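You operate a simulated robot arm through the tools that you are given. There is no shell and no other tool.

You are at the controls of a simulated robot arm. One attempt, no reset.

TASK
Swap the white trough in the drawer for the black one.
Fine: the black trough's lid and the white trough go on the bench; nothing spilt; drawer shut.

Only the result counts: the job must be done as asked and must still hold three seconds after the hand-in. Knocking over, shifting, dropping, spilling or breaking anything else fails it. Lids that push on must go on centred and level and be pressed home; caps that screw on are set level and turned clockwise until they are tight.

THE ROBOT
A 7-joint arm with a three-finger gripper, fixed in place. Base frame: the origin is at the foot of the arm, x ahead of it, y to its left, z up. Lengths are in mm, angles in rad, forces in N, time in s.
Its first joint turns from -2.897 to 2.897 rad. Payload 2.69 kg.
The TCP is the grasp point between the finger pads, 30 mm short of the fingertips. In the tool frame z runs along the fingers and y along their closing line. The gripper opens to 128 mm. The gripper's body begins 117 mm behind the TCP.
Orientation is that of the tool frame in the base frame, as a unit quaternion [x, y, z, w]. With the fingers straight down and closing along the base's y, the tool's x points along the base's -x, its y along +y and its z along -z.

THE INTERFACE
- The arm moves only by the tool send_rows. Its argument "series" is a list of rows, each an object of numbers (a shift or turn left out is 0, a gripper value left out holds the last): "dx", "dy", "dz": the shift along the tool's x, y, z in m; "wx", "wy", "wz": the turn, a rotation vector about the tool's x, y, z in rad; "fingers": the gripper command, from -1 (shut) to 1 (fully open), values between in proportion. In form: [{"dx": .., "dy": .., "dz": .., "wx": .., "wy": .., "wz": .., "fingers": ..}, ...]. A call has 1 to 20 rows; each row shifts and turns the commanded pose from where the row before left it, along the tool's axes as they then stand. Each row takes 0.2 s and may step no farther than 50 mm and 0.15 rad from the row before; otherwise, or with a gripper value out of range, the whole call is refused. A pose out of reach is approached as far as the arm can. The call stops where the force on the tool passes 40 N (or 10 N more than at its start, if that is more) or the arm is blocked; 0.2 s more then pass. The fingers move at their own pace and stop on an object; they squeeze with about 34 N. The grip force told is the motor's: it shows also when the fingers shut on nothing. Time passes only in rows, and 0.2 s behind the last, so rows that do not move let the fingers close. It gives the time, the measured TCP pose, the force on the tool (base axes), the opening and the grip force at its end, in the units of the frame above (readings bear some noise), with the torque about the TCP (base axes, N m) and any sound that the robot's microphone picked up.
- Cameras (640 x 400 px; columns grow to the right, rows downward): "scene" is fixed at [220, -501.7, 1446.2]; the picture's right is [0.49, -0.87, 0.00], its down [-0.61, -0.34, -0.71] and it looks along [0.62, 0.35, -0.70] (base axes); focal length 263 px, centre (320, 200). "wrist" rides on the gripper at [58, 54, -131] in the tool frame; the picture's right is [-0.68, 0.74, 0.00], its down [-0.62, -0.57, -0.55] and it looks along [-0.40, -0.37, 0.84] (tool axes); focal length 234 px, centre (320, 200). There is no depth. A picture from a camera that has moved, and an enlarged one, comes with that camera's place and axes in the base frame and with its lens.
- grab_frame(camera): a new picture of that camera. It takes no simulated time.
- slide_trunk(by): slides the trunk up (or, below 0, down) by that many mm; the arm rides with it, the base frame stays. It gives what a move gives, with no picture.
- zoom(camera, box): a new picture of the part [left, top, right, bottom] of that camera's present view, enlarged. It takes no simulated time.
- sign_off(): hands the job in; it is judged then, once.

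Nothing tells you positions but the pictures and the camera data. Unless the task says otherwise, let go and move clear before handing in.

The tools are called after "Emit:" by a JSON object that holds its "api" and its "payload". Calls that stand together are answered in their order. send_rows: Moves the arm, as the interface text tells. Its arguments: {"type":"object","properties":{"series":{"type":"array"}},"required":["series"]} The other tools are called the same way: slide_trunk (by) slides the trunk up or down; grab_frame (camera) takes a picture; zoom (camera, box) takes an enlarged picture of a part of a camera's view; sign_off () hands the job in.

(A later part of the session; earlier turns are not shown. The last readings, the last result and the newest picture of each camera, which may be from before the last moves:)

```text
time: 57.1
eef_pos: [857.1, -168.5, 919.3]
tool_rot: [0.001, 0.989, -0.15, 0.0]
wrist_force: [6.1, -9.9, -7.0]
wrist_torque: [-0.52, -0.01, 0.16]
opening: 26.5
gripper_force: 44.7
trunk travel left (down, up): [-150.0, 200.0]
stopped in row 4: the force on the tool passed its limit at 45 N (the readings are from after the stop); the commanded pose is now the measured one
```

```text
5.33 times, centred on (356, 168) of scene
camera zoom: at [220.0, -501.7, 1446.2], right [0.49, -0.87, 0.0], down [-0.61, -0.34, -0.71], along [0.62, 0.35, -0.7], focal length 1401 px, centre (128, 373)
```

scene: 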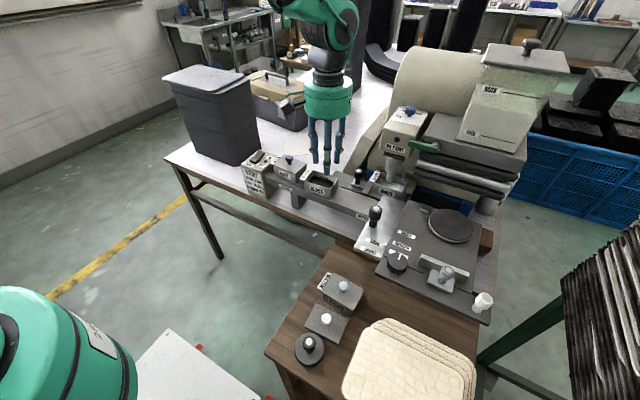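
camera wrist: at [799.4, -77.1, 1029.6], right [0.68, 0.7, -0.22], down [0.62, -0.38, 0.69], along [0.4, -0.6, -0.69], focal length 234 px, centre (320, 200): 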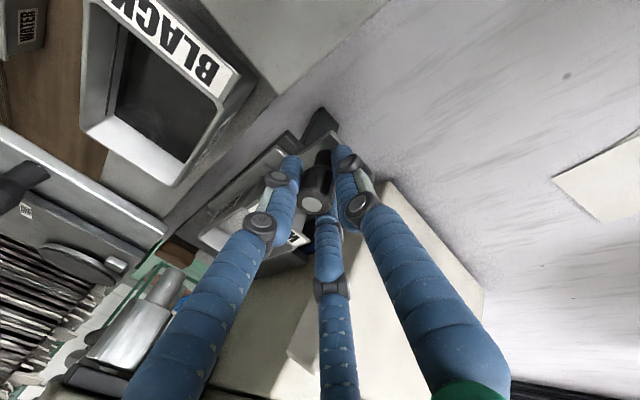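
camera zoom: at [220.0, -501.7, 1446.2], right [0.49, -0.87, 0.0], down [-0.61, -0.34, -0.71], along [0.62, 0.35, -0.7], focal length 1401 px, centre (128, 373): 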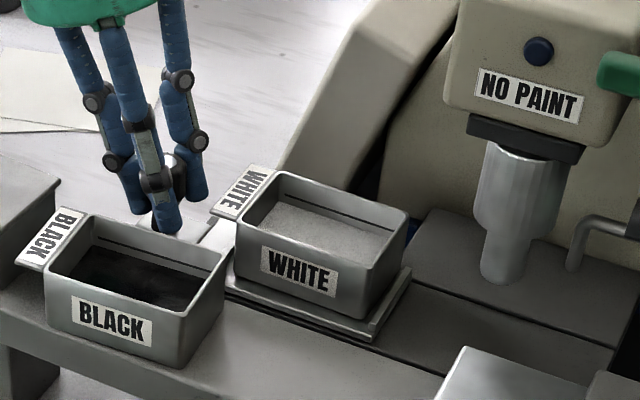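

The drawer has reached its open stop, about 115 mm out. I'll release the knob, rise clear, straighten the tool and survey both troughs from above.

Emit:
{"api": "send_rows", "payload": {"series": [{"fingers": -0.6}, {"fingers": -0.28}, {"fingers": -0.28}, {"dy": -0.003, "dz": -0.0096}, {"dy": -0.003, "dz": -0.0096}, {"dy": -0.0059, "dz": -0.0191}, {"dy": -0.0089, "dz": -0.0287}, {"dy": -0.0089, "dz": -0.0287}, {"dy": -0.0089, "dz": -0.0287}, {"wx": -0.149}, {"wx": -0.149}, {}]}}

Emit:
{"api": "grab_frame", "payload": {"camera": "wrist"}}

Emit:
{"api": "zoom", "payload": {"camera": "scene", "box": [300, 130, 412, 205]}}

```text
time: 59.7
eef_pos: [856.5, -167.3, 1051.4]
tool_rot: [0.0, 1.0, 0.0, 0.0]
wrist_force: [0.3, -0.4, -0.4]
wrist_torque: [0.08, -0.02, 0.0]
opening: 46.0
gripper_force: 0.0
trunk travel left (down, up): [-150.0, 200.0]
```

```text
taken
camera wrist: at [798.9, -112.5, 1182.4], right [0.68, 0.74, 0.0], down [0.62, -0.56, 0.55], along [0.4, -0.37, -0.84], focal length 234 px, centre (320, 200)
```

wrist: 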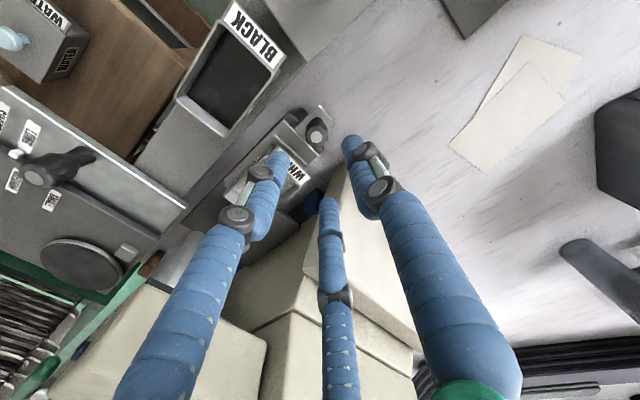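

```text
5.33 times, centred on (356, 168) of scene
camera zoom: at [220.0, -501.7, 1446.2], right [0.49, -0.87, 0.0], down [-0.61, -0.34, -0.71], along [0.62, 0.35, -0.7], focal length 1401 px, centre (128, 373)
```

zoom: 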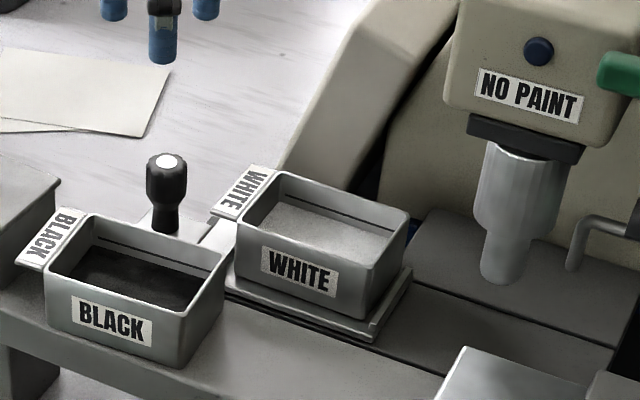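

Clear view now. The white trough looks slightly off-angle in the tray; I'll zoom in to measure it precisely before choosing the grip.

Emit:
{"api": "zoom", "payload": {"camera": "scene", "box": [332, 155, 380, 195]}}

Emit:
{"api": "zoom", "payload": {"camera": "scene", "box": [296, 160, 352, 205]}}

Emit:
{"api": "zoom", "payload": {"camera": "wrist", "box": [160, 0, 340, 210]}}

```text
10.00 times, centred on (356, 175) of scene
camera zoom: at [220.0, -501.7, 1446.2], right [0.49, -0.87, 0.0], down [-0.61, -0.34, -0.71], along [0.62, 0.35, -0.7], focal length 2627 px, centre (-40, 450)
```

zoom: 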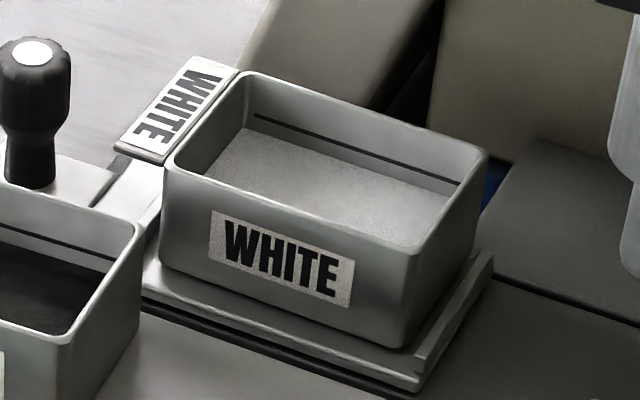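

```text
8.89 times, centred on (324, 182) of scene
camera zoom: at [220.0, -501.7, 1446.2], right [0.49, -0.87, 0.0], down [-0.61, -0.34, -0.71], along [0.62, 0.35, -0.7], focal length 2335 px, centre (284, 356)
```

zoom: 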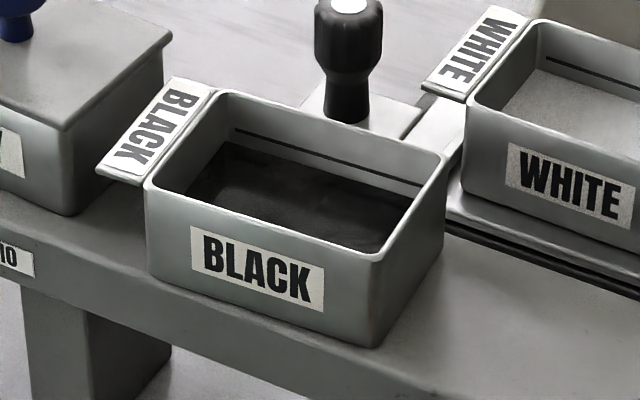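

```text
1.90 times, centred on (250, 105) of wrist
camera zoom: at [798.9, -112.5, 1182.4], right [0.68, 0.74, 0.0], down [0.62, -0.56, 0.55], along [0.4, -0.37, -0.84], focal length 446 px, centre (453, 381)
```

zoom: 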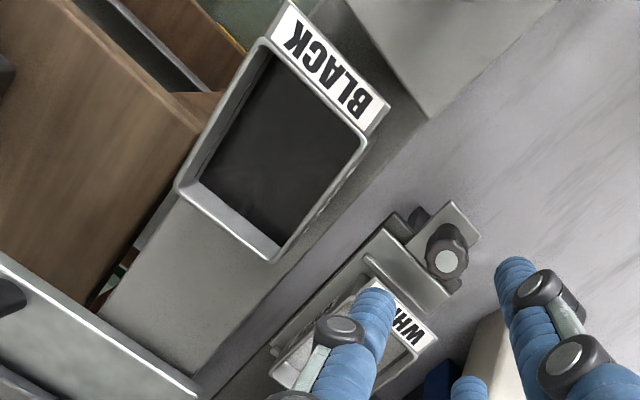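

White trough rim: x 836–889, y −232 to −319, z 918, with the tab edge at y −213 and the knob at y −170. I'll grip it with the two rear fingers on its long sides and the front finger against the tab edge, so I'm opening to 84 mm and moving above (862,−245).

Emit:
{"api": "send_rows", "payload": {"series": [{"dx": -0.002, "dy": -0.026, "fingers": 0.3125}, {"dx": -0.002, "dy": -0.026}, {"dx": -0.002, "dy": -0.026}, {"dz": 0.03}, {"dz": 0.03}, {"dz": 0.025}, {}]}}

Emit:
{"api": "grab_frame", "payload": {"camera": "wrist"}}

Emit:
{"api": "zoom", "payload": {"camera": "scene", "box": [310, 120, 406, 195]}}

```text
time: 61.3
eef_pos: [862.2, -244.1, 965.6]
tool_rot: [0.0, 1.0, 0.0, 0.0]
wrist_force: [-0.4, -0.9, -0.6]
wrist_torque: [0.03, 0.02, 0.04]
opening: 84.0
gripper_force: 0.1
trunk travel left (down, up): [-150.0, 200.0]
```

```text
taken
camera wrist: at [804.8, -190.0, 1096.7], right [0.68, 0.74, 0.0], down [0.62, -0.56, 0.55], along [0.4, -0.37, -0.84], focal length 234 px, centre (320, 200)
```

wrist: 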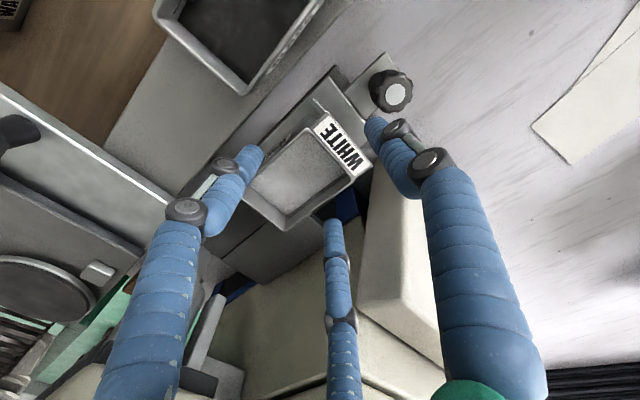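

```text
5.33 times, centred on (358, 158) of scene
camera zoom: at [220.0, -501.7, 1446.2], right [0.49, -0.87, 0.0], down [-0.61, -0.34, -0.71], along [0.62, 0.35, -0.7], focal length 1401 px, centre (117, 427)
```

zoom: 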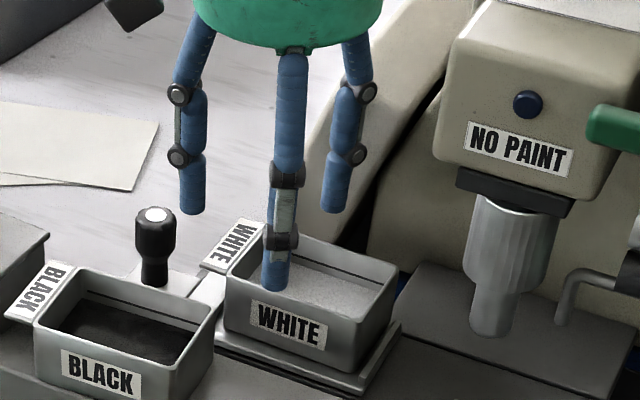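

Emit:
{"api": "zoom", "payload": {"camera": "wrist", "box": [220, 50, 430, 250]}}

```text
2.00 times, centred on (325, 150) of wrist
camera zoom: at [804.8, -190.0, 1096.7], right [0.68, 0.74, 0.0], down [0.62, -0.56, 0.55], along [0.4, -0.37, -0.84], focal length 468 px, centre (310, 300)
```

zoom: 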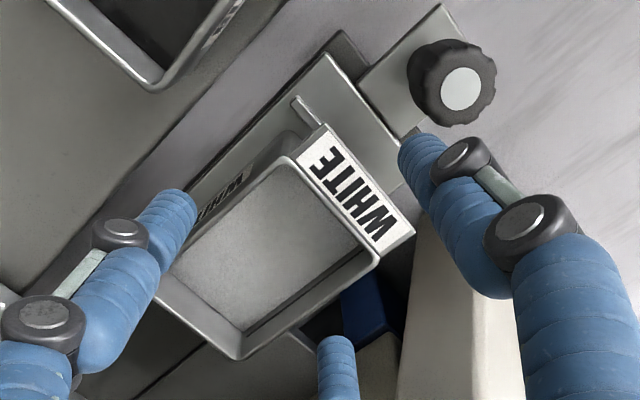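

Finger geometry measured: the tips clear the trough sides by about 9 mm each, and the front finger fits between the tab and the knob with a 3 mm shift. I'll descend slowly.

Emit:
{"api": "send_rows", "payload": {"series": [{"dy": -0.003}, {"dz": 0.01}, {"dz": 0.01}, {"dz": 0.008}, {}]}}

Emit:
{"api": "zoom", "payload": {"camera": "wrist", "box": [220, 50, 430, 250]}}

Emit:
{"api": "zoom", "payload": {"camera": "scene", "box": [320, 140, 400, 200]}}

```text
time: 62.5
eef_pos: [863.8, -247.7, 939.1]
tool_rot: [0.0, 1.0, -0.002, 0.001]
wrist_force: [0.3, 0.5, 0.5]
wrist_torque: [0.01, 0.03, -0.04]
opening: 83.9
gripper_force: 0.1
trunk travel left (down, up): [-150.0, 200.0]
```

```text
2.00 times, centred on (325, 150) of wrist
camera zoom: at [804.8, -193.1, 1069.6], right [0.68, 0.74, 0.0], down [0.62, -0.56, 0.55], along [0.4, -0.37, -0.83], focal length 468 px, centre (310, 300)
```

zoom: 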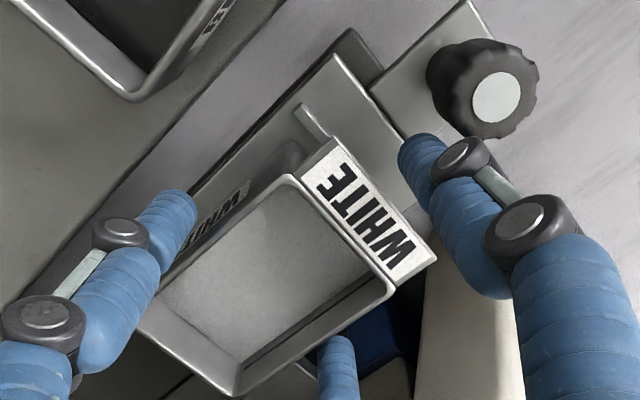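

```text
6.67 times, centred on (360, 170) of scene
camera zoom: at [220.0, -501.7, 1446.2], right [0.49, -0.87, 0.0], down [-0.61, -0.34, -0.71], along [0.62, 0.35, -0.7], focal length 1752 px, centre (53, 400)
```

zoom: 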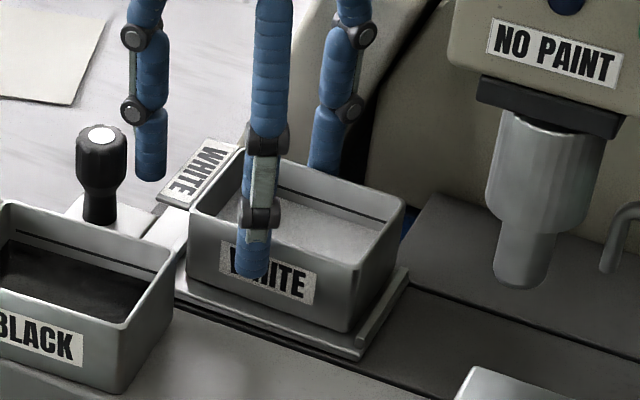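

All three fingers are outside the walls with no contact. Continuing down to grip height.

Emit:
{"api": "send_rows", "payload": {"series": [{"dx": 0.001, "dz": 0.008}, {"dz": 0.008}, {"dz": 0.008}, {}]}}

Emit:
{"api": "zoom", "payload": {"camera": "wrist", "box": [220, 50, 430, 250]}}

Emit:
{"api": "zoom", "payload": {"camera": "scene", "box": [320, 140, 400, 200]}}

```text
time: 63.5
eef_pos: [862.1, -249.6, 914.6]
tool_rot: [0.0, 1.0, -0.001, 0.0]
wrist_force: [-0.6, 0.4, -0.2]
wrist_torque: [-0.01, 0.01, 0.03]
opening: 84.3
gripper_force: 0.1
trunk travel left (down, up): [-150.0, 200.0]
```

```text
2.00 times, centred on (325, 150) of wrist
camera zoom: at [804.5, -193.2, 1045.1], right [0.68, 0.74, 0.0], down [0.62, -0.56, 0.55], along [0.4, -0.37, -0.83], focal length 468 px, centre (310, 300)
```

zoom: 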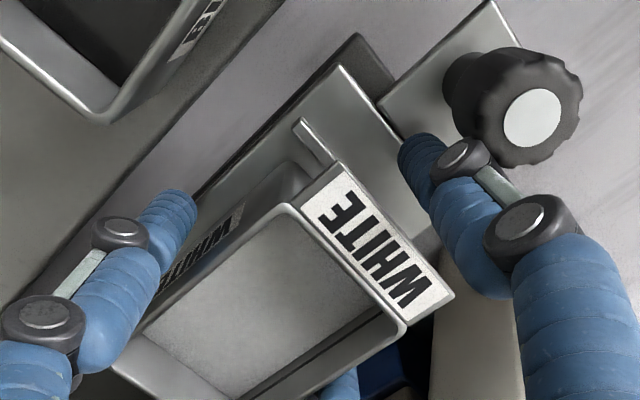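

```text
6.67 times, centred on (360, 170) of scene
camera zoom: at [220.0, -501.7, 1446.2], right [0.49, -0.87, 0.0], down [-0.61, -0.34, -0.71], along [0.62, 0.35, -0.7], focal length 1752 px, centre (53, 400)
```

zoom: 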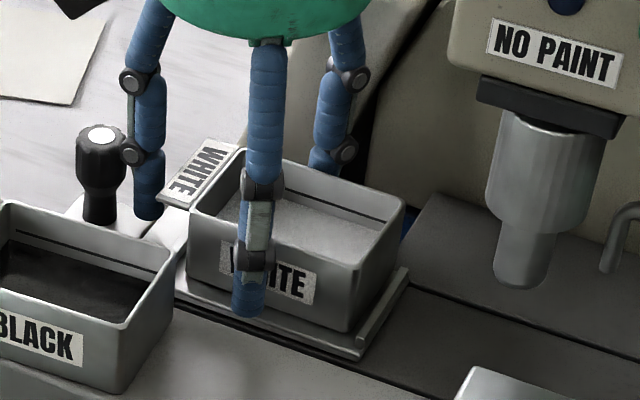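

In position with no contact. I'll close gradually, watching forces and how the trough reacts.

Emit:
{"api": "send_rows", "payload": {"series": [{"fingers": 0.2}, {"fingers": 0.1}, {"fingers": 0.05}, {}]}}

Emit:
{"api": "zoom", "payload": {"camera": "wrist", "box": [220, 50, 430, 250]}}

Emit:
{"api": "zoom", "payload": {"camera": "scene", "box": [320, 140, 400, 200]}}

```text
time: 64.5
eef_pos: [862.6, -247.6, 913.4]
tool_rot: [0.0, 1.0, 0.0, 0.001]
wrist_force: [1.7, -0.6, 2.3]
wrist_torque: [-0.06, -0.07, -0.01]
opening: 73.6
gripper_force: 4.9
trunk travel left (down, up): [-150.0, 200.0]
```

```text
2.00 times, centred on (325, 150) of wrist
camera zoom: at [804.4, -193.2, 1045.3], right [0.68, 0.74, 0.0], down [0.62, -0.56, 0.55], along [0.4, -0.37, -0.83], focal length 468 px, centre (310, 300)
```

zoom: 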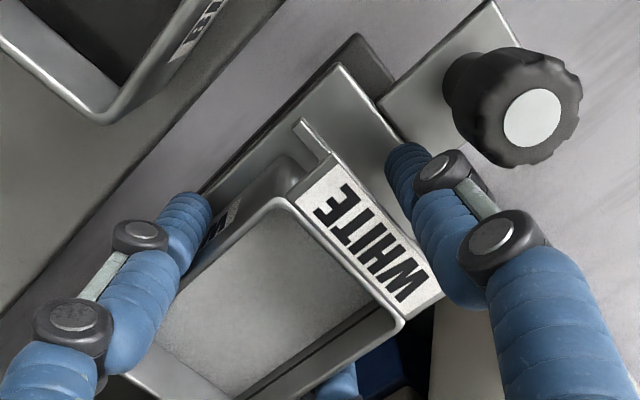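

```text
6.67 times, centred on (360, 170) of scene
camera zoom: at [220.0, -501.7, 1446.2], right [0.49, -0.87, 0.0], down [-0.61, -0.34, -0.71], along [0.62, 0.35, -0.7], focal length 1752 px, centre (53, 400)
```

zoom: 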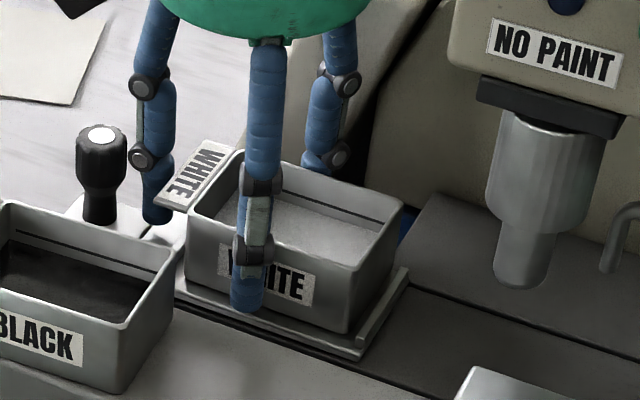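

Contact is made at 73.6 mm with balanced forces. I'll increase the squeeze moderately.

Emit:
{"api": "send_rows", "payload": {"series": [{"fingers": -0.1}, {"fingers": -0.3}, {}, {}]}}

Emit:
{"api": "zoom", "payload": {"camera": "scene", "box": [320, 140, 400, 200]}}

```text
time: 65.5
eef_pos: [861.5, -247.7, 915.4]
tool_rot: [0.0, 1.0, -0.001, 0.0]
wrist_force: [1.8, -2.6, 3.6]
wrist_torque: [-0.16, -0.01, 0.03]
opening: 72.9
gripper_force: 20.6
trunk travel left (down, up): [-150.0, 200.0]
```

```text
6.67 times, centred on (360, 170) of scene
camera zoom: at [220.0, -501.7, 1446.2], right [0.49, -0.87, 0.0], down [-0.61, -0.34, -0.71], along [0.62, 0.35, -0.7], focal length 1752 px, centre (53, 400)
```

zoom: 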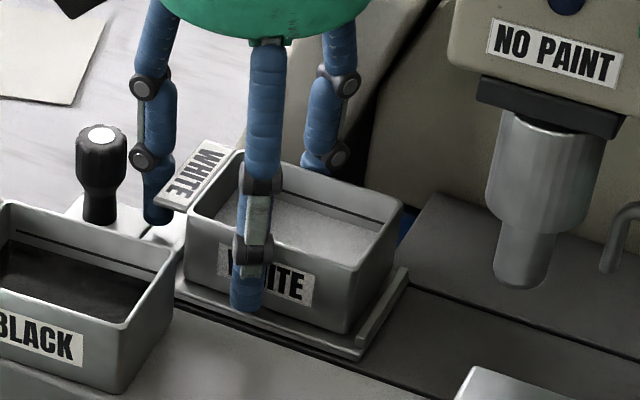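

Stable at 20 N. I'll squeeze a bit more and lift just a few millimetres to check it stays level.

Emit:
{"api": "send_rows", "payload": {"series": [{"fingers": -0.5}, {"fingers": -0.6}, {}, {"dz": -0.002}, {"dz": -0.002}, {"dz": -0.002}, {}]}}

Emit:
{"api": "zoom", "payload": {"camera": "scene", "box": [320, 140, 400, 200]}}

Emit:
{"api": "zoom", "payload": {"camera": "wrist", "box": [220, 50, 430, 250]}}

```text
time: 67.1
eef_pos: [860.9, -248.2, 919.7]
tool_rot: [0.0, 1.0, 0.0, -0.001]
wrist_force: [0.5, -0.6, -2.5]
wrist_torque: [0.1, 0.0, -0.02]
opening: 72.5
gripper_force: 34.4
trunk travel left (down, up): [-150.0, 200.0]
```

```text
6.67 times, centred on (360, 170) of scene
camera zoom: at [220.0, -501.7, 1446.2], right [0.49, -0.87, 0.0], down [-0.61, -0.34, -0.71], along [0.62, 0.35, -0.7], focal length 1752 px, centre (53, 400)
```

zoom: 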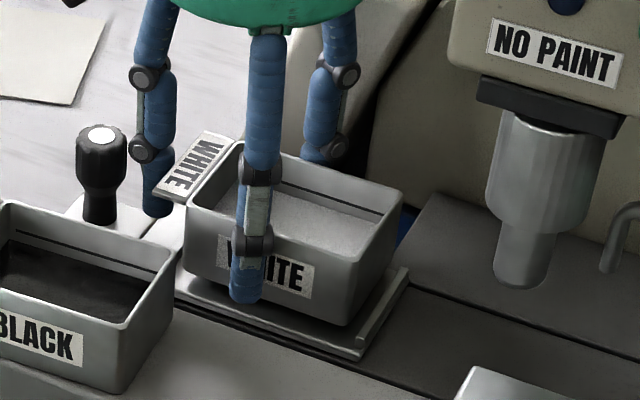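

```text
2.00 times, centred on (325, 150) of wrist
camera zoom: at [804.1, -192.7, 1050.8], right [0.68, 0.74, 0.0], down [0.62, -0.56, 0.55], along [0.4, -0.37, -0.84], focal length 468 px, centre (310, 300)
```

zoom: 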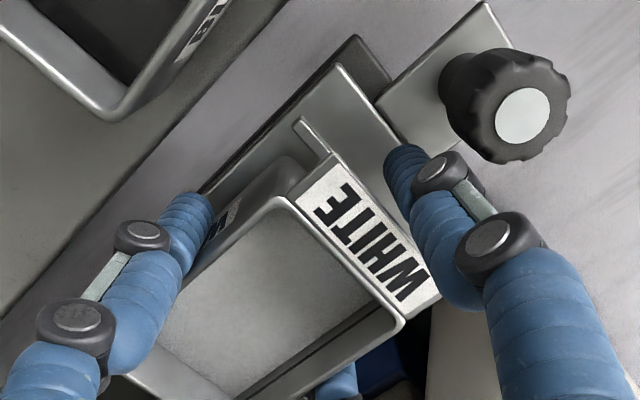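

It's lifting with about 2.5 N of weight and a slight right-end droop. I'll lift a little more and check that the tilt doesn't grow.

Emit:
{"api": "send_rows", "payload": {"series": [{"dz": -0.003}, {"dz": -0.003}, {"dz": -0.004}, {"dz": -0.004}, {}]}}

Emit:
{"api": "zoom", "payload": {"camera": "scene", "box": [320, 140, 400, 200]}}

```text
time: 68.3
eef_pos: [861.6, -248.5, 933.3]
tool_rot: [0.0, 1.0, -0.001, -0.001]
wrist_force: [0.7, -0.2, -3.2]
wrist_torque: [0.11, -0.01, -0.02]
opening: 72.6
gripper_force: 34.1
trunk travel left (down, up): [-150.0, 200.0]
```

```text
6.67 times, centred on (360, 170) of scene
camera zoom: at [220.0, -501.7, 1446.2], right [0.49, -0.87, 0.0], down [-0.61, -0.34, -0.71], along [0.62, 0.35, -0.7], focal length 1752 px, centre (53, 400)
```

zoom: 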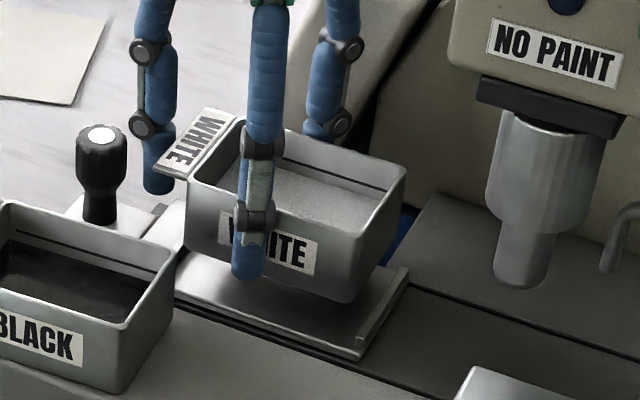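

Lifted clear and holding; the right end is about 4° low. I'll level it with a small tool rotation and raise it slowly.

Emit:
{"api": "send_rows", "payload": {"series": [{"wx": 0.02, "dz": -0.004}, {"wx": 0.02, "dz": -0.006}, {"wx": 0.018, "dz": -0.008}, {"dz": -0.012}, {"dz": -0.015}, {"dz": -0.015}, {"dz": -0.012}, {"dz": -0.006}, {}]}}

Emit:
{"api": "zoom", "payload": {"camera": "scene", "box": [310, 110, 390, 170]}}

Emit:
{"api": "grab_frame", "payload": {"camera": "wrist"}}

```text
time: 70.3
eef_pos: [861.9, -244.0, 1011.8]
tool_rot: [0.0, 1.0, -0.029, 0.0]
wrist_force: [0.1, 1.0, -2.7]
wrist_torque: [0.07, -0.01, 0.0]
opening: 72.3
gripper_force: 34.2
trunk travel left (down, up): [-150.0, 200.0]
```

```text
6.67 times, centred on (350, 140) of scene
camera zoom: at [220.0, -501.7, 1446.2], right [0.49, -0.87, 0.0], down [-0.61, -0.34, -0.71], along [0.62, 0.35, -0.7], focal length 1752 px, centre (120, 600)
```

zoom: 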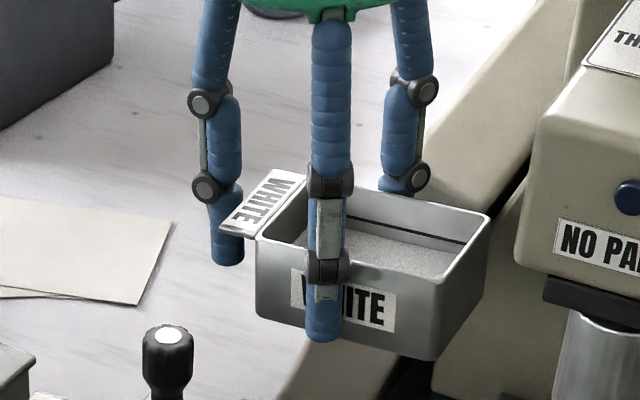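

```text
taken
camera wrist: at [804.0, -181.4, 1139.8], right [0.68, 0.74, -0.04], down [0.62, -0.53, 0.58], along [0.4, -0.42, -0.81], focal length 234 px, centre (320, 200)
```

wrist: 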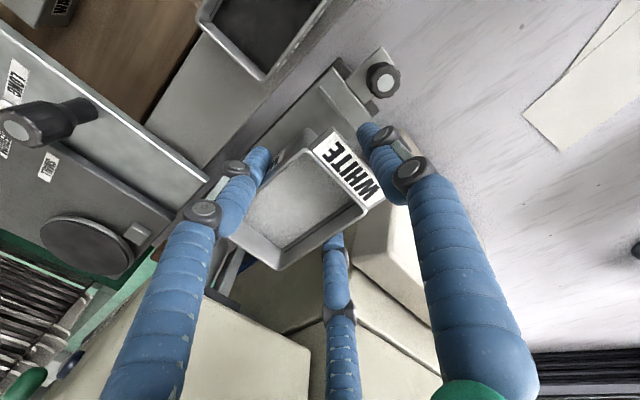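

The white trough is held level. I'll carry it smoothly over the free bench to the left, to about (890,−45) for the TCP.

Emit:
{"api": "send_rows", "payload": {"series": [{"dx": -0.0014, "dy": 0.01, "dz": -0.0006}, {"dx": -0.0028, "dy": 0.02, "dz": -0.0012}, {"dx": -0.0035, "dy": 0.025, "dz": -0.0015}, {"dx": -0.0035, "dy": 0.025, "dz": -0.0015}, {"dx": -0.0035, "dy": 0.025, "dz": -0.0015}, {"dx": -0.0035, "dy": 0.025, "dz": -0.0015}, {"dx": -0.0035, "dy": 0.025, "dz": -0.0015}, {"dx": -0.0028, "dy": 0.02, "dz": -0.0012}, {"dx": -0.002, "dy": 0.014, "dz": -0.0008}, {"dx": -0.0014, "dy": 0.01, "dz": -0.0006}, {}]}}

Emit:
{"api": "grab_frame", "payload": {"camera": "wrist"}}

Emit:
{"api": "grab_frame", "payload": {"camera": "scene"}}

```text
time: 72.7
eef_pos: [890.6, -44.9, 1012.7]
tool_rot: [0.0, 1.0, -0.03, 0.0]
wrist_force: [0.6, 0.5, -3.8]
wrist_torque: [0.07, 0.01, -0.04]
opening: 72.6
gripper_force: 34.5
trunk travel left (down, up): [-150.0, 200.0]
```

```text
taken
camera wrist: at [831.9, 18.4, 1140.0], right [0.68, 0.73, -0.04], down [0.62, -0.53, 0.58], along [0.4, -0.42, -0.81], focal length 234 px, centre (320, 200)
```

wrist: 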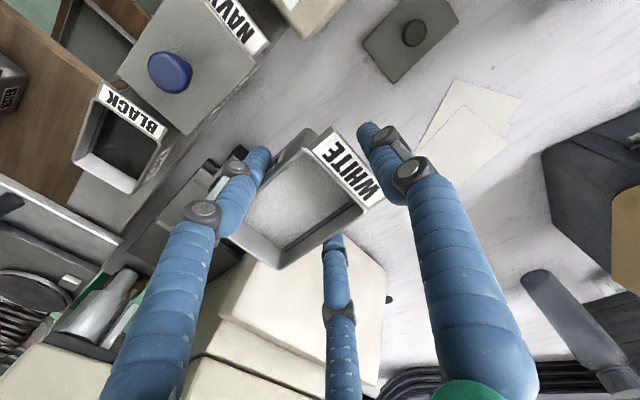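

```text
taken
```

scene: 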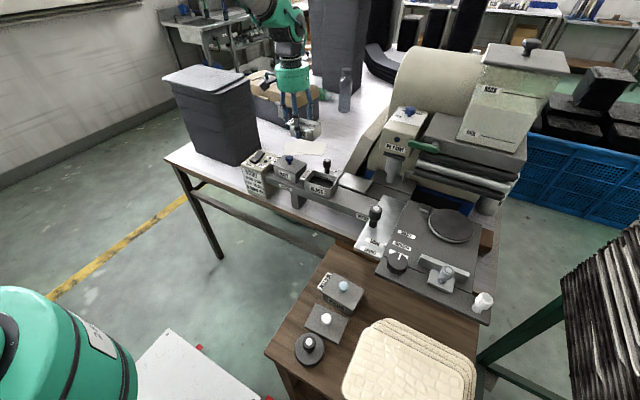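

The bench beneath is clear, with the lid well to the left. I'll lower the trough steadily to just above the bench.

Emit:
{"api": "send_rows", "payload": {"series": [{"dy": 0.0006, "dz": 0.01}, {"dy": 0.0012, "dz": 0.02}, {"dy": 0.0015, "dz": 0.025}, {"dy": 0.0015, "dz": 0.025}, {"dy": 0.0015, "dz": 0.025}, {"dy": 0.0015, "dz": 0.025}, {"dy": 0.0012, "dz": 0.02}, {"dy": 0.0009, "dz": 0.016}, {"dy": 0.0006, "dz": 0.01}, {"dy": 0.0004, "dz": 0.007}, {}]}}

Emit:
{"api": "grab_frame", "payload": {"camera": "wrist"}}

Emit:
{"api": "zoom", "payload": {"camera": "scene", "box": [260, 100, 356, 175]}}

```text
time: 75.1
eef_pos: [889.4, -45.2, 828.3]
tool_rot: [0.0, 1.0, -0.031, -0.001]
wrist_force: [0.5, -1.0, -2.2]
wrist_torque: [0.08, -0.03, -0.03]
opening: 72.2
gripper_force: 33.8
trunk travel left (down, up): [-150.0, 200.0]
```

```text
taken
camera wrist: at [832.2, 18.1, 956.5], right [0.68, 0.74, -0.04], down [0.62, -0.53, 0.58], along [0.4, -0.42, -0.81], focal length 234 px, centre (320, 200)
```

wrist: 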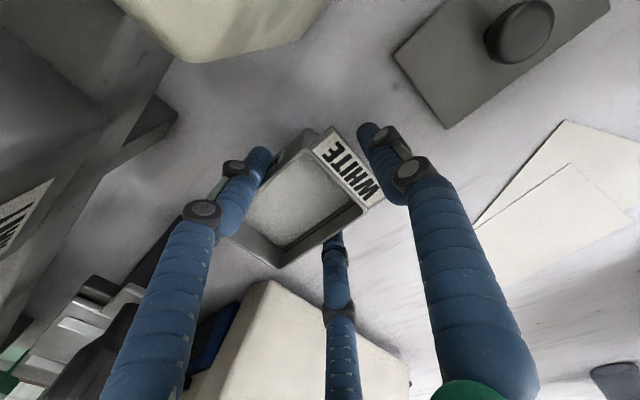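

```text
5.33 times, centred on (308, 138) of scene
camera zoom: at [220.0, -501.7, 1446.2], right [0.49, -0.87, 0.0], down [-0.61, -0.34, -0.71], along [0.62, 0.35, -0.7], focal length 1401 px, centre (384, 533)
```

zoom: 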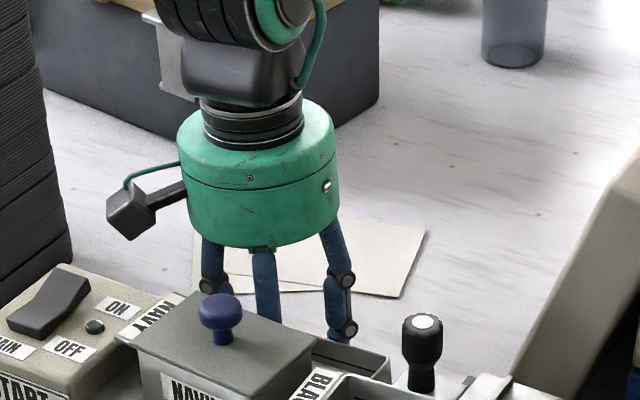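

Nearly down with clear space all round. I'll lower in small steps until contact.

Emit:
{"api": "send_rows", "payload": {"series": [{"dy": 0.0002, "dz": 0.004}, {"dy": 0.0002, "dz": 0.004}, {"dy": 0.0002, "dz": 0.003}, {"dy": 0.0001, "dz": 0.002}, {"dy": 0.0001, "dz": 0.002}, {}]}}

```text
time: 76.5
eef_pos: [889.6, -45.2, 816.1]
tool_rot: [0.0, 1.0, -0.03, 0.002]
wrist_force: [-2.7, -0.8, 13.4]
wrist_torque: [0.36, 0.58, 0.03]
opening: 72.4
gripper_force: 34.0
trunk travel left (down, up): [-150.0, 200.0]
```

Contact registered (13 N), located near the trough's front-left bottom corner. I'll look before setting it down further.

Emit:
{"api": "zoom", "payload": {"camera": "wrist", "box": [220, 80, 430, 290]}}

Emit:
{"api": "zoom", "payload": {"camera": "scene", "box": [290, 140, 350, 185]}}

```text
1.90 times, centred on (325, 185) of wrist
camera zoom: at [832.1, 17.8, 943.3], right [0.68, 0.74, -0.04], down [0.61, -0.53, 0.58], along [0.41, -0.42, -0.81], focal length 446 px, centre (310, 229)
```

zoom: 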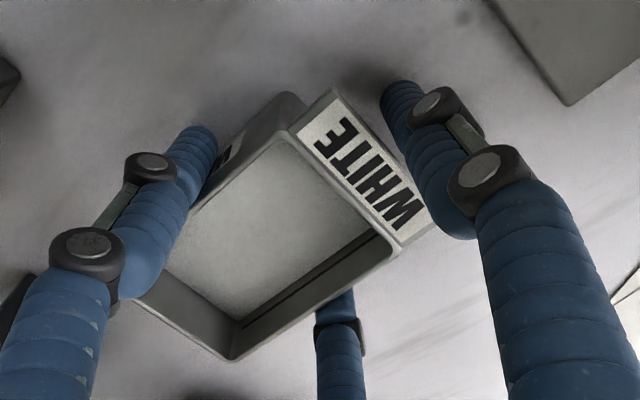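

```text
8.89 times, centred on (320, 162) of scene
camera zoom: at [220.0, -501.7, 1446.2], right [0.49, -0.87, 0.0], down [-0.61, -0.34, -0.71], along [0.62, 0.35, -0.7], focal length 2335 px, centre (320, 533)
```

zoom: 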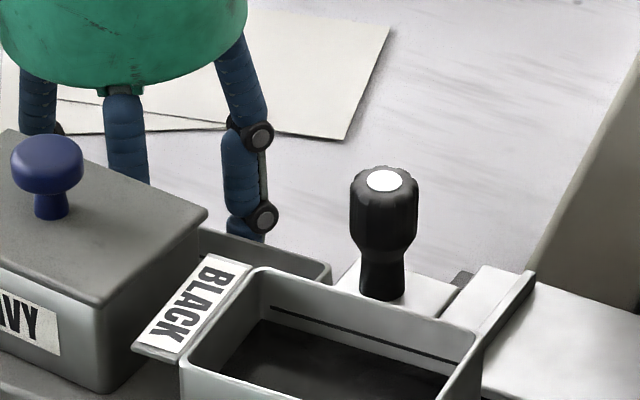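

The trough is essentially level and just touching down. I'll relax the grip gradually so it settles flat on the bench.

Emit:
{"api": "send_rows", "payload": {"series": [{"fingers": -0.4}, {"fingers": -0.2}, {"fingers": -0.05}, {"fingers": 0.05}, {"fingers": 0.1}, {"fingers": 0.15}, {}]}}

Emit:
{"api": "zoom", "payload": {"camera": "wrist", "box": [220, 80, 430, 290]}}

```text
time: 78.1
eef_pos: [889.4, -43.9, 814.0]
tool_rot: [0.0, 1.0, -0.03, 0.001]
wrist_force: [-1.1, 0.2, -1.4]
wrist_torque: [0.01, -0.01, -0.02]
opening: 74.1
gripper_force: 0.8
trunk travel left (down, up): [-150.0, 200.0]
```

```text
1.90 times, centred on (325, 185) of wrist
camera zoom: at [832.0, 17.8, 941.5], right [0.68, 0.74, -0.04], down [0.62, -0.53, 0.58], along [0.4, -0.42, -0.81], focal length 446 px, centre (310, 229)
```

zoom: 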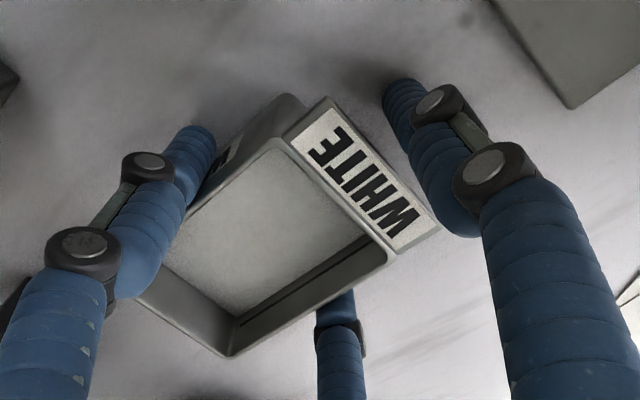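

Settled with no residual force. I'll open to clear the walls and lift straight up.

Emit:
{"api": "send_rows", "payload": {"series": [{"fingers": 0.2}, {"fingers": 0.28}, {"fingers": 0.34}, {}, {"dy": -0.0006, "dz": -0.01}, {"dy": -0.0009, "dz": -0.015}, {"dy": -0.0015, "dz": -0.025}, {"dy": -0.0024, "dz": -0.04}, {"dy": -0.0024, "dz": -0.04}, {"dy": -0.0024, "dz": -0.04}, {"dy": -0.0024, "dz": -0.04}, {}]}}

Emit:
{"api": "grab_frame", "payload": {"camera": "wrist"}}

Emit:
{"api": "grab_frame", "payload": {"camera": "scene"}}

```text
time: 80.7
eef_pos: [888.6, -44.3, 1024.4]
tool_rot: [0.0, 1.0, -0.03, 0.001]
wrist_force: [-0.3, 0.1, 0.1]
wrist_torque: [0.01, -0.01, -0.01]
opening: 85.6
gripper_force: 0.1
trunk travel left (down, up): [-150.0, 200.0]
```

```text
taken
camera wrist: at [831.4, 18.4, 1152.0], right [0.68, 0.74, -0.04], down [0.62, -0.53, 0.58], along [0.4, -0.42, -0.81], focal length 234 px, centre (320, 200)
```

wrist: 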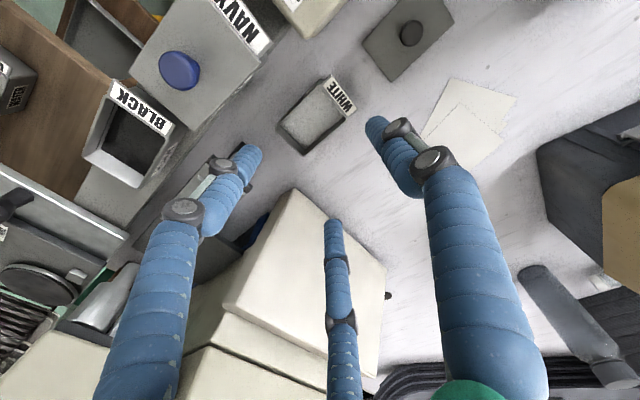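

```text
taken
```

scene: 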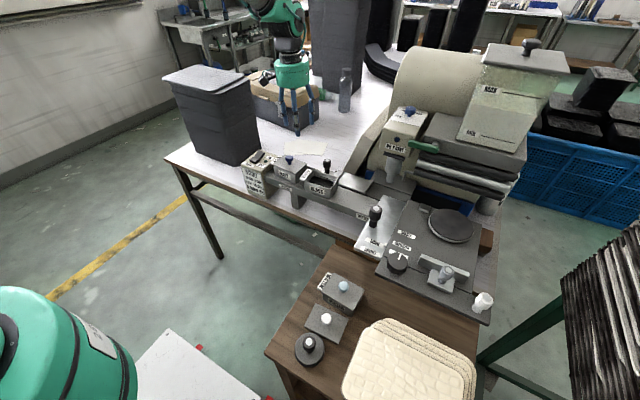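

The white trough now stands on the bench beside the lid. Next is the black trough: its tab is too close to NAVY for a finger, so I'll turn the hand about 56° to put one finger on its right end wall and two on its long sides, then move above it.

Emit:
{"api": "send_rows", "payload": {"series": [{"wx": -0.06}, {"wz": 0.1403}, {"wz": 0.1403}, {"wz": 0.1403}, {"wz": 0.1403}, {"wz": 0.1403}, {"wz": 0.1403}, {"wz": 0.1402}, {"dx": -0.0108, "dy": -0.0337}, {"dx": -0.0108, "dy": -0.0337}, {"dx": -0.0108, "dy": -0.0337}, {"dx": -0.0108, "dy": -0.0337}, {"dx": -0.0108, "dy": -0.0337}, {"dx": -0.0108, "dy": -0.0334}, {}]}}

Emit:
{"api": "grab_frame", "payload": {"camera": "wrist"}}

Emit:
{"api": "zoom", "payload": {"camera": "scene", "box": [280, 120, 392, 205]}}

```text
time: 83.9
eef_pos: [756.9, -210.8, 1023.7]
tool_rot: [0.471, 0.882, 0.0, 0.001]
wrist_force: [0.4, 0.0, -0.5]
wrist_torque: [0.03, -0.03, -0.01]
opening: 85.7
gripper_force: 0.0
trunk travel left (down, up): [-150.0, 200.0]
```

```text
taken
camera wrist: at [769.6, -131.6, 1155.5], right [0.99, -0.15, 0.0], down [-0.13, -0.83, 0.55], along [-0.08, -0.54, -0.84], focal length 234 px, centre (320, 200)
```

wrist: 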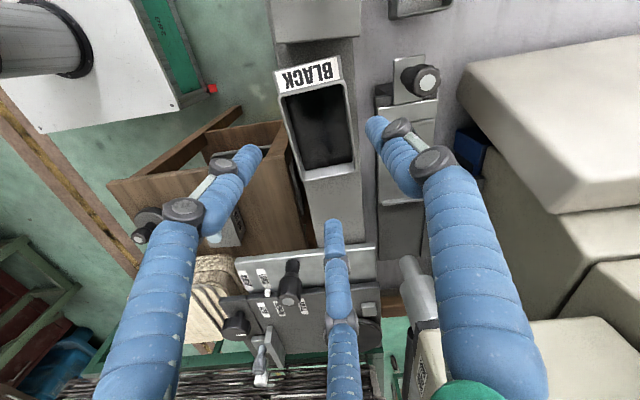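

```text
4.71 times, centred on (336, 162) of scene
camera zoom: at [220.0, -501.7, 1446.2], right [0.49, -0.87, 0.0], down [-0.61, -0.34, -0.71], along [0.62, 0.35, -0.7], focal length 1236 px, centre (245, 376)
```

zoom: 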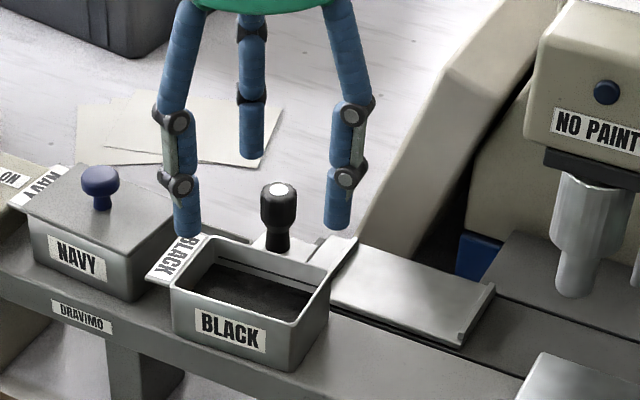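

Good view of the black trough and the now-empty tray. I'll zoom in to check alignment before descending.

Emit:
{"api": "zoom", "payload": {"camera": "wrist", "box": [230, 40, 410, 250]}}

Emit:
{"api": "zoom", "payload": {"camera": "wrist", "box": [350, 40, 470, 260]}}

```text
1.90 times, centred on (320, 145) of wrist
camera zoom: at [769.6, -131.6, 1155.5], right [0.99, -0.15, 0.0], down [-0.13, -0.83, 0.55], along [-0.08, -0.54, -0.84], focal length 446 px, centre (320, 305)
```

zoom: 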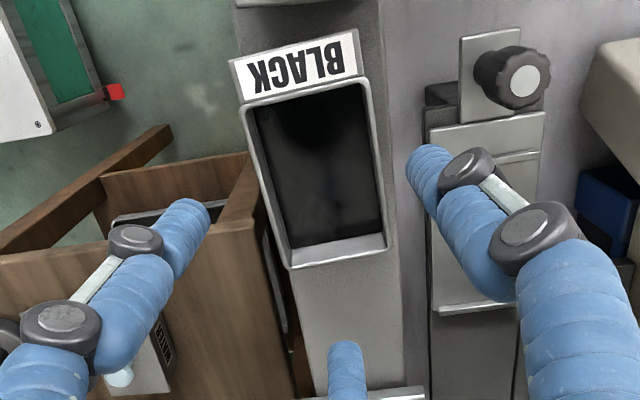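

```text
1.82 times, centred on (410, 150) of wrist
camera zoom: at [769.6, -131.6, 1155.5], right [0.99, -0.15, 0.0], down [-0.13, -0.83, 0.55], along [-0.08, -0.54, -0.84], focal length 426 px, centre (156, 291)
```

zoom: 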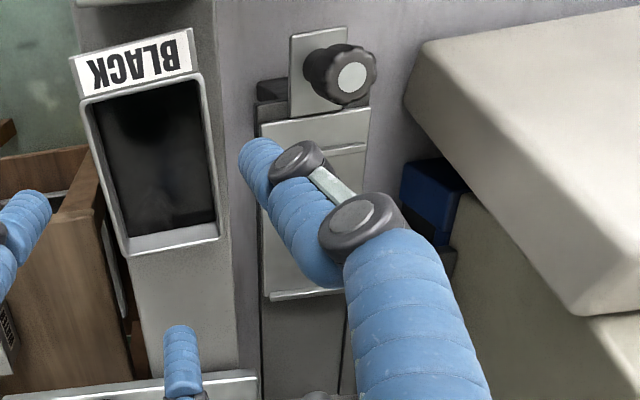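

The finger tips straddle the trough. I'll come down to just above the rim and re-measure the centring there.

Emit:
{"api": "send_rows", "payload": {"series": [{"dz": 0.02}, {"dz": 0.02}, {"dz": 0.014}, {}]}}

Emit:
{"api": "zoom", "payload": {"camera": "wrist", "box": [230, 40, 410, 250]}}

Emit:
{"api": "zoom", "payload": {"camera": "scene", "box": [280, 130, 376, 205]}}

```text
time: 84.9
eef_pos: [757.3, -210.8, 970.4]
tool_rot: [0.472, 0.882, 0.0, 0.0]
wrist_force: [-0.1, 0.0, 0.4]
wrist_torque: [0.05, -0.02, -0.02]
opening: 85.9
gripper_force: 0.1
trunk travel left (down, up): [-150.0, 200.0]
```

```text
1.90 times, centred on (320, 145) of wrist
camera zoom: at [771.0, -130.4, 1101.6], right [0.99, -0.15, 0.0], down [-0.13, -0.83, 0.55], along [-0.08, -0.54, -0.84], focal length 446 px, centre (320, 305)
```

zoom: 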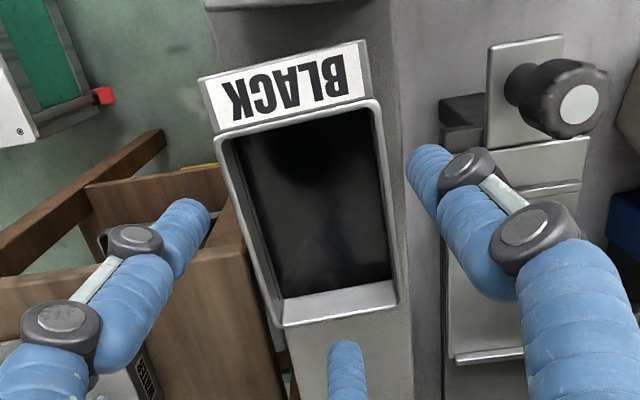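

```text
5.33 times, centred on (328, 168) of scene
camera zoom: at [220.0, -501.7, 1446.2], right [0.49, -0.87, 0.0], down [-0.61, -0.34, -0.71], along [0.62, 0.35, -0.7], focal length 1401 px, centre (277, 373)
```

zoom: 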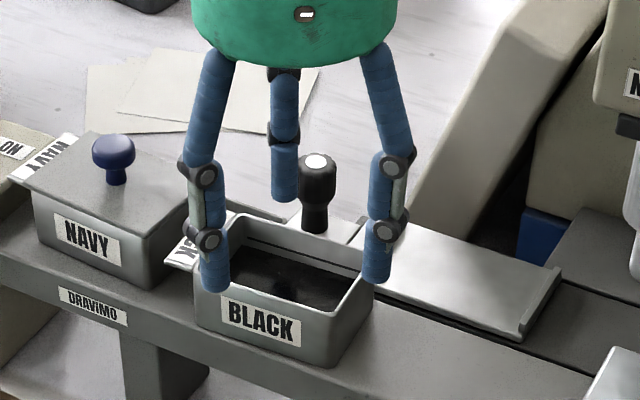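

Trough axis is about 4 mm to +x of the hand and rotated 4°, matching the hand's yaw. I'll shift 3 mm and descend to grip height (tips well above the tray-lip height for later).

Emit:
{"api": "send_rows", "payload": {"series": [{"dx": -0.0018, "dy": 0.0027}, {"dz": 0.008}, {"dz": 0.008}, {}]}}

Emit:
{"api": "zoom", "payload": {"camera": "wrist", "box": [230, 40, 410, 250]}}

Emit:
{"api": "zoom", "payload": {"camera": "scene", "box": [290, 145, 362, 205]}}

```text
time: 85.9
eef_pos: [760.8, -209.4, 954.5]
tool_rot: [0.472, 0.882, 0.0, 0.0]
wrist_force: [0.1, 0.4, -0.7]
wrist_torque: [0.02, 0.03, 0.04]
opening: 85.8
gripper_force: 0.1
trunk travel left (down, up): [-150.0, 200.0]
```

```text
1.90 times, centred on (320, 145) of wrist
camera zoom: at [774.4, -130.8, 1085.1], right [0.99, -0.15, 0.0], down [-0.13, -0.83, 0.55], along [-0.08, -0.54, -0.84], focal length 446 px, centre (320, 305)
```

zoom: 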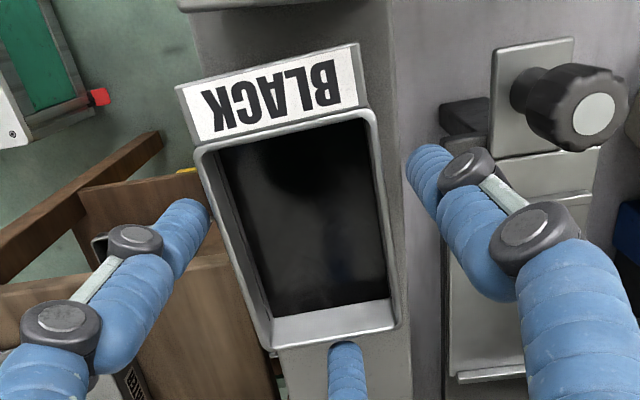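

```text
6.67 times, centred on (326, 175) of scene
camera zoom: at [220.0, -501.7, 1446.2], right [0.49, -0.87, 0.0], down [-0.61, -0.34, -0.71], along [0.62, 0.35, -0.7], focal length 1752 px, centre (280, 367)
```

zoom: 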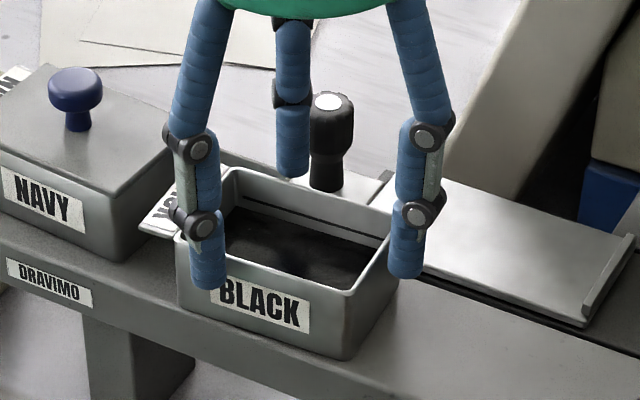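

The fingers are just outside all walls. I'll shift 2 mm toward −y for the end finger's clearance and go down the remaining distance.

Emit:
{"api": "send_rows", "payload": {"series": [{"dx": -0.0017, "dy": -0.0011}, {"dz": 0.007}, {"dz": 0.006}, {"dz": 0.005}, {}]}}

Emit:
{"api": "zoom", "payload": {"camera": "wrist", "box": [230, 40, 410, 250]}}

```text
time: 87.1
eef_pos: [760.7, -211.5, 935.1]
tool_rot: [0.472, 0.882, -0.001, 0.0]
wrist_force: [0.4, -0.4, -0.3]
wrist_torque: [-0.01, 0.02, -0.01]
opening: 85.7
gripper_force: 0.0
trunk travel left (down, up): [-150.0, 200.0]
```

```text
1.90 times, centred on (320, 145) of wrist
camera zoom: at [774.2, -132.8, 1066.9], right [0.99, -0.15, 0.0], down [-0.13, -0.83, 0.55], along [-0.08, -0.54, -0.84], focal length 446 px, centre (320, 305)
```

zoom: 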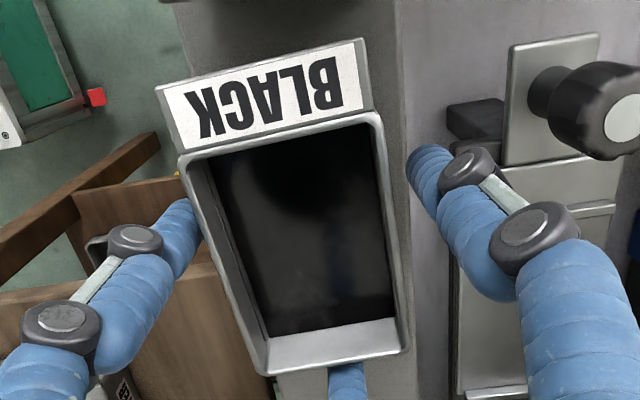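

Grip height reached without contact. I'll close gradually and watch the balance of forces.

Emit:
{"api": "send_rows", "payload": {"series": [{"fingers": 0.25}, {"fingers": 0.17}, {"fingers": 0.1}, {"fingers": 0.05}, {}]}}

Emit:
{"api": "zoom", "payload": {"camera": "wrist", "box": [230, 40, 410, 250]}}

Emit:
{"api": "zoom", "payload": {"camera": "scene", "box": [290, 145, 362, 205]}}

```text
time: 88.3
eef_pos: [761.4, -212.6, 936.4]
tool_rot: [0.472, 0.882, 0.001, 0.0]
wrist_force: [-1.0, -1.2, 2.3]
wrist_torque: [-0.03, 0.05, 0.05]
opening: 73.0
gripper_force: 34.7
trunk travel left (down, up): [-150.0, 200.0]
```

```text
1.90 times, centred on (320, 145) of wrist
camera zoom: at [774.1, -132.9, 1067.3], right [0.99, -0.15, 0.0], down [-0.13, -0.83, 0.55], along [-0.08, -0.54, -0.84], focal length 446 px, centre (320, 305)
```

zoom: 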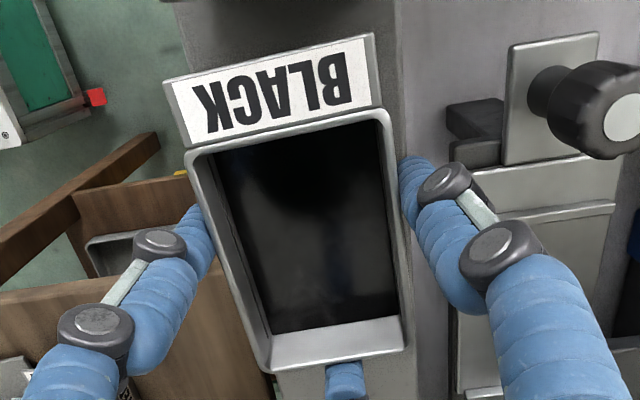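

```text
6.67 times, centred on (326, 175) of scene
camera zoom: at [220.0, -501.7, 1446.2], right [0.49, -0.87, 0.0], down [-0.61, -0.34, -0.71], along [0.62, 0.35, -0.7], focal length 1752 px, centre (280, 367)
```

zoom: 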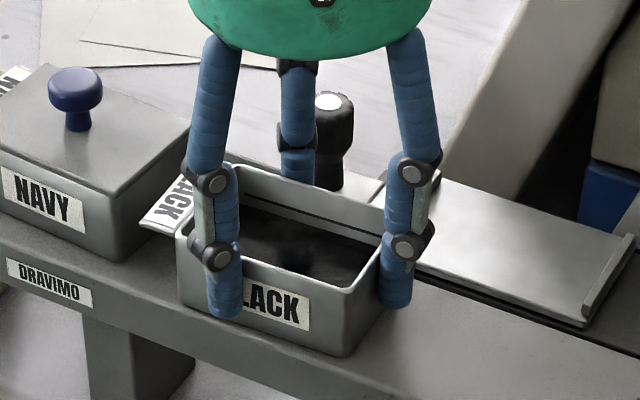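

Firm, balanced grip at 73 mm (34 N). I'll lift a few millimetres and check that it's level.

Emit:
{"api": "send_rows", "payload": {"series": [{"fingers": -0.3}, {}, {"dz": -0.002}, {"dz": -0.003}, {"dz": -0.003}, {"dz": -0.004}, {}]}}

Emit:
{"api": "zoom", "payload": {"camera": "scene", "box": [290, 145, 362, 205]}}

```text
time: 89.9
eef_pos: [760.4, -212.7, 948.0]
tool_rot: [0.472, 0.882, 0.001, 0.0]
wrist_force: [-0.2, -0.3, -2.5]
wrist_torque: [-0.04, 0.0, 0.01]
opening: 73.0
gripper_force: 34.3
trunk travel left (down, up): [-150.0, 200.0]
```

```text
6.67 times, centred on (326, 175) of scene
camera zoom: at [220.0, -501.7, 1446.2], right [0.49, -0.87, 0.0], down [-0.61, -0.34, -0.71], along [0.62, 0.35, -0.7], focal length 1752 px, centre (280, 367)
```

zoom: 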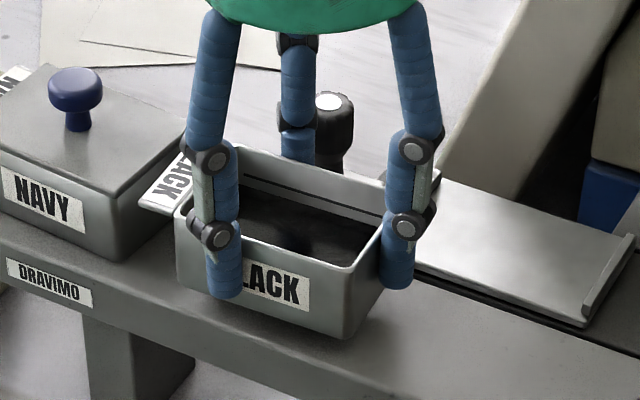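

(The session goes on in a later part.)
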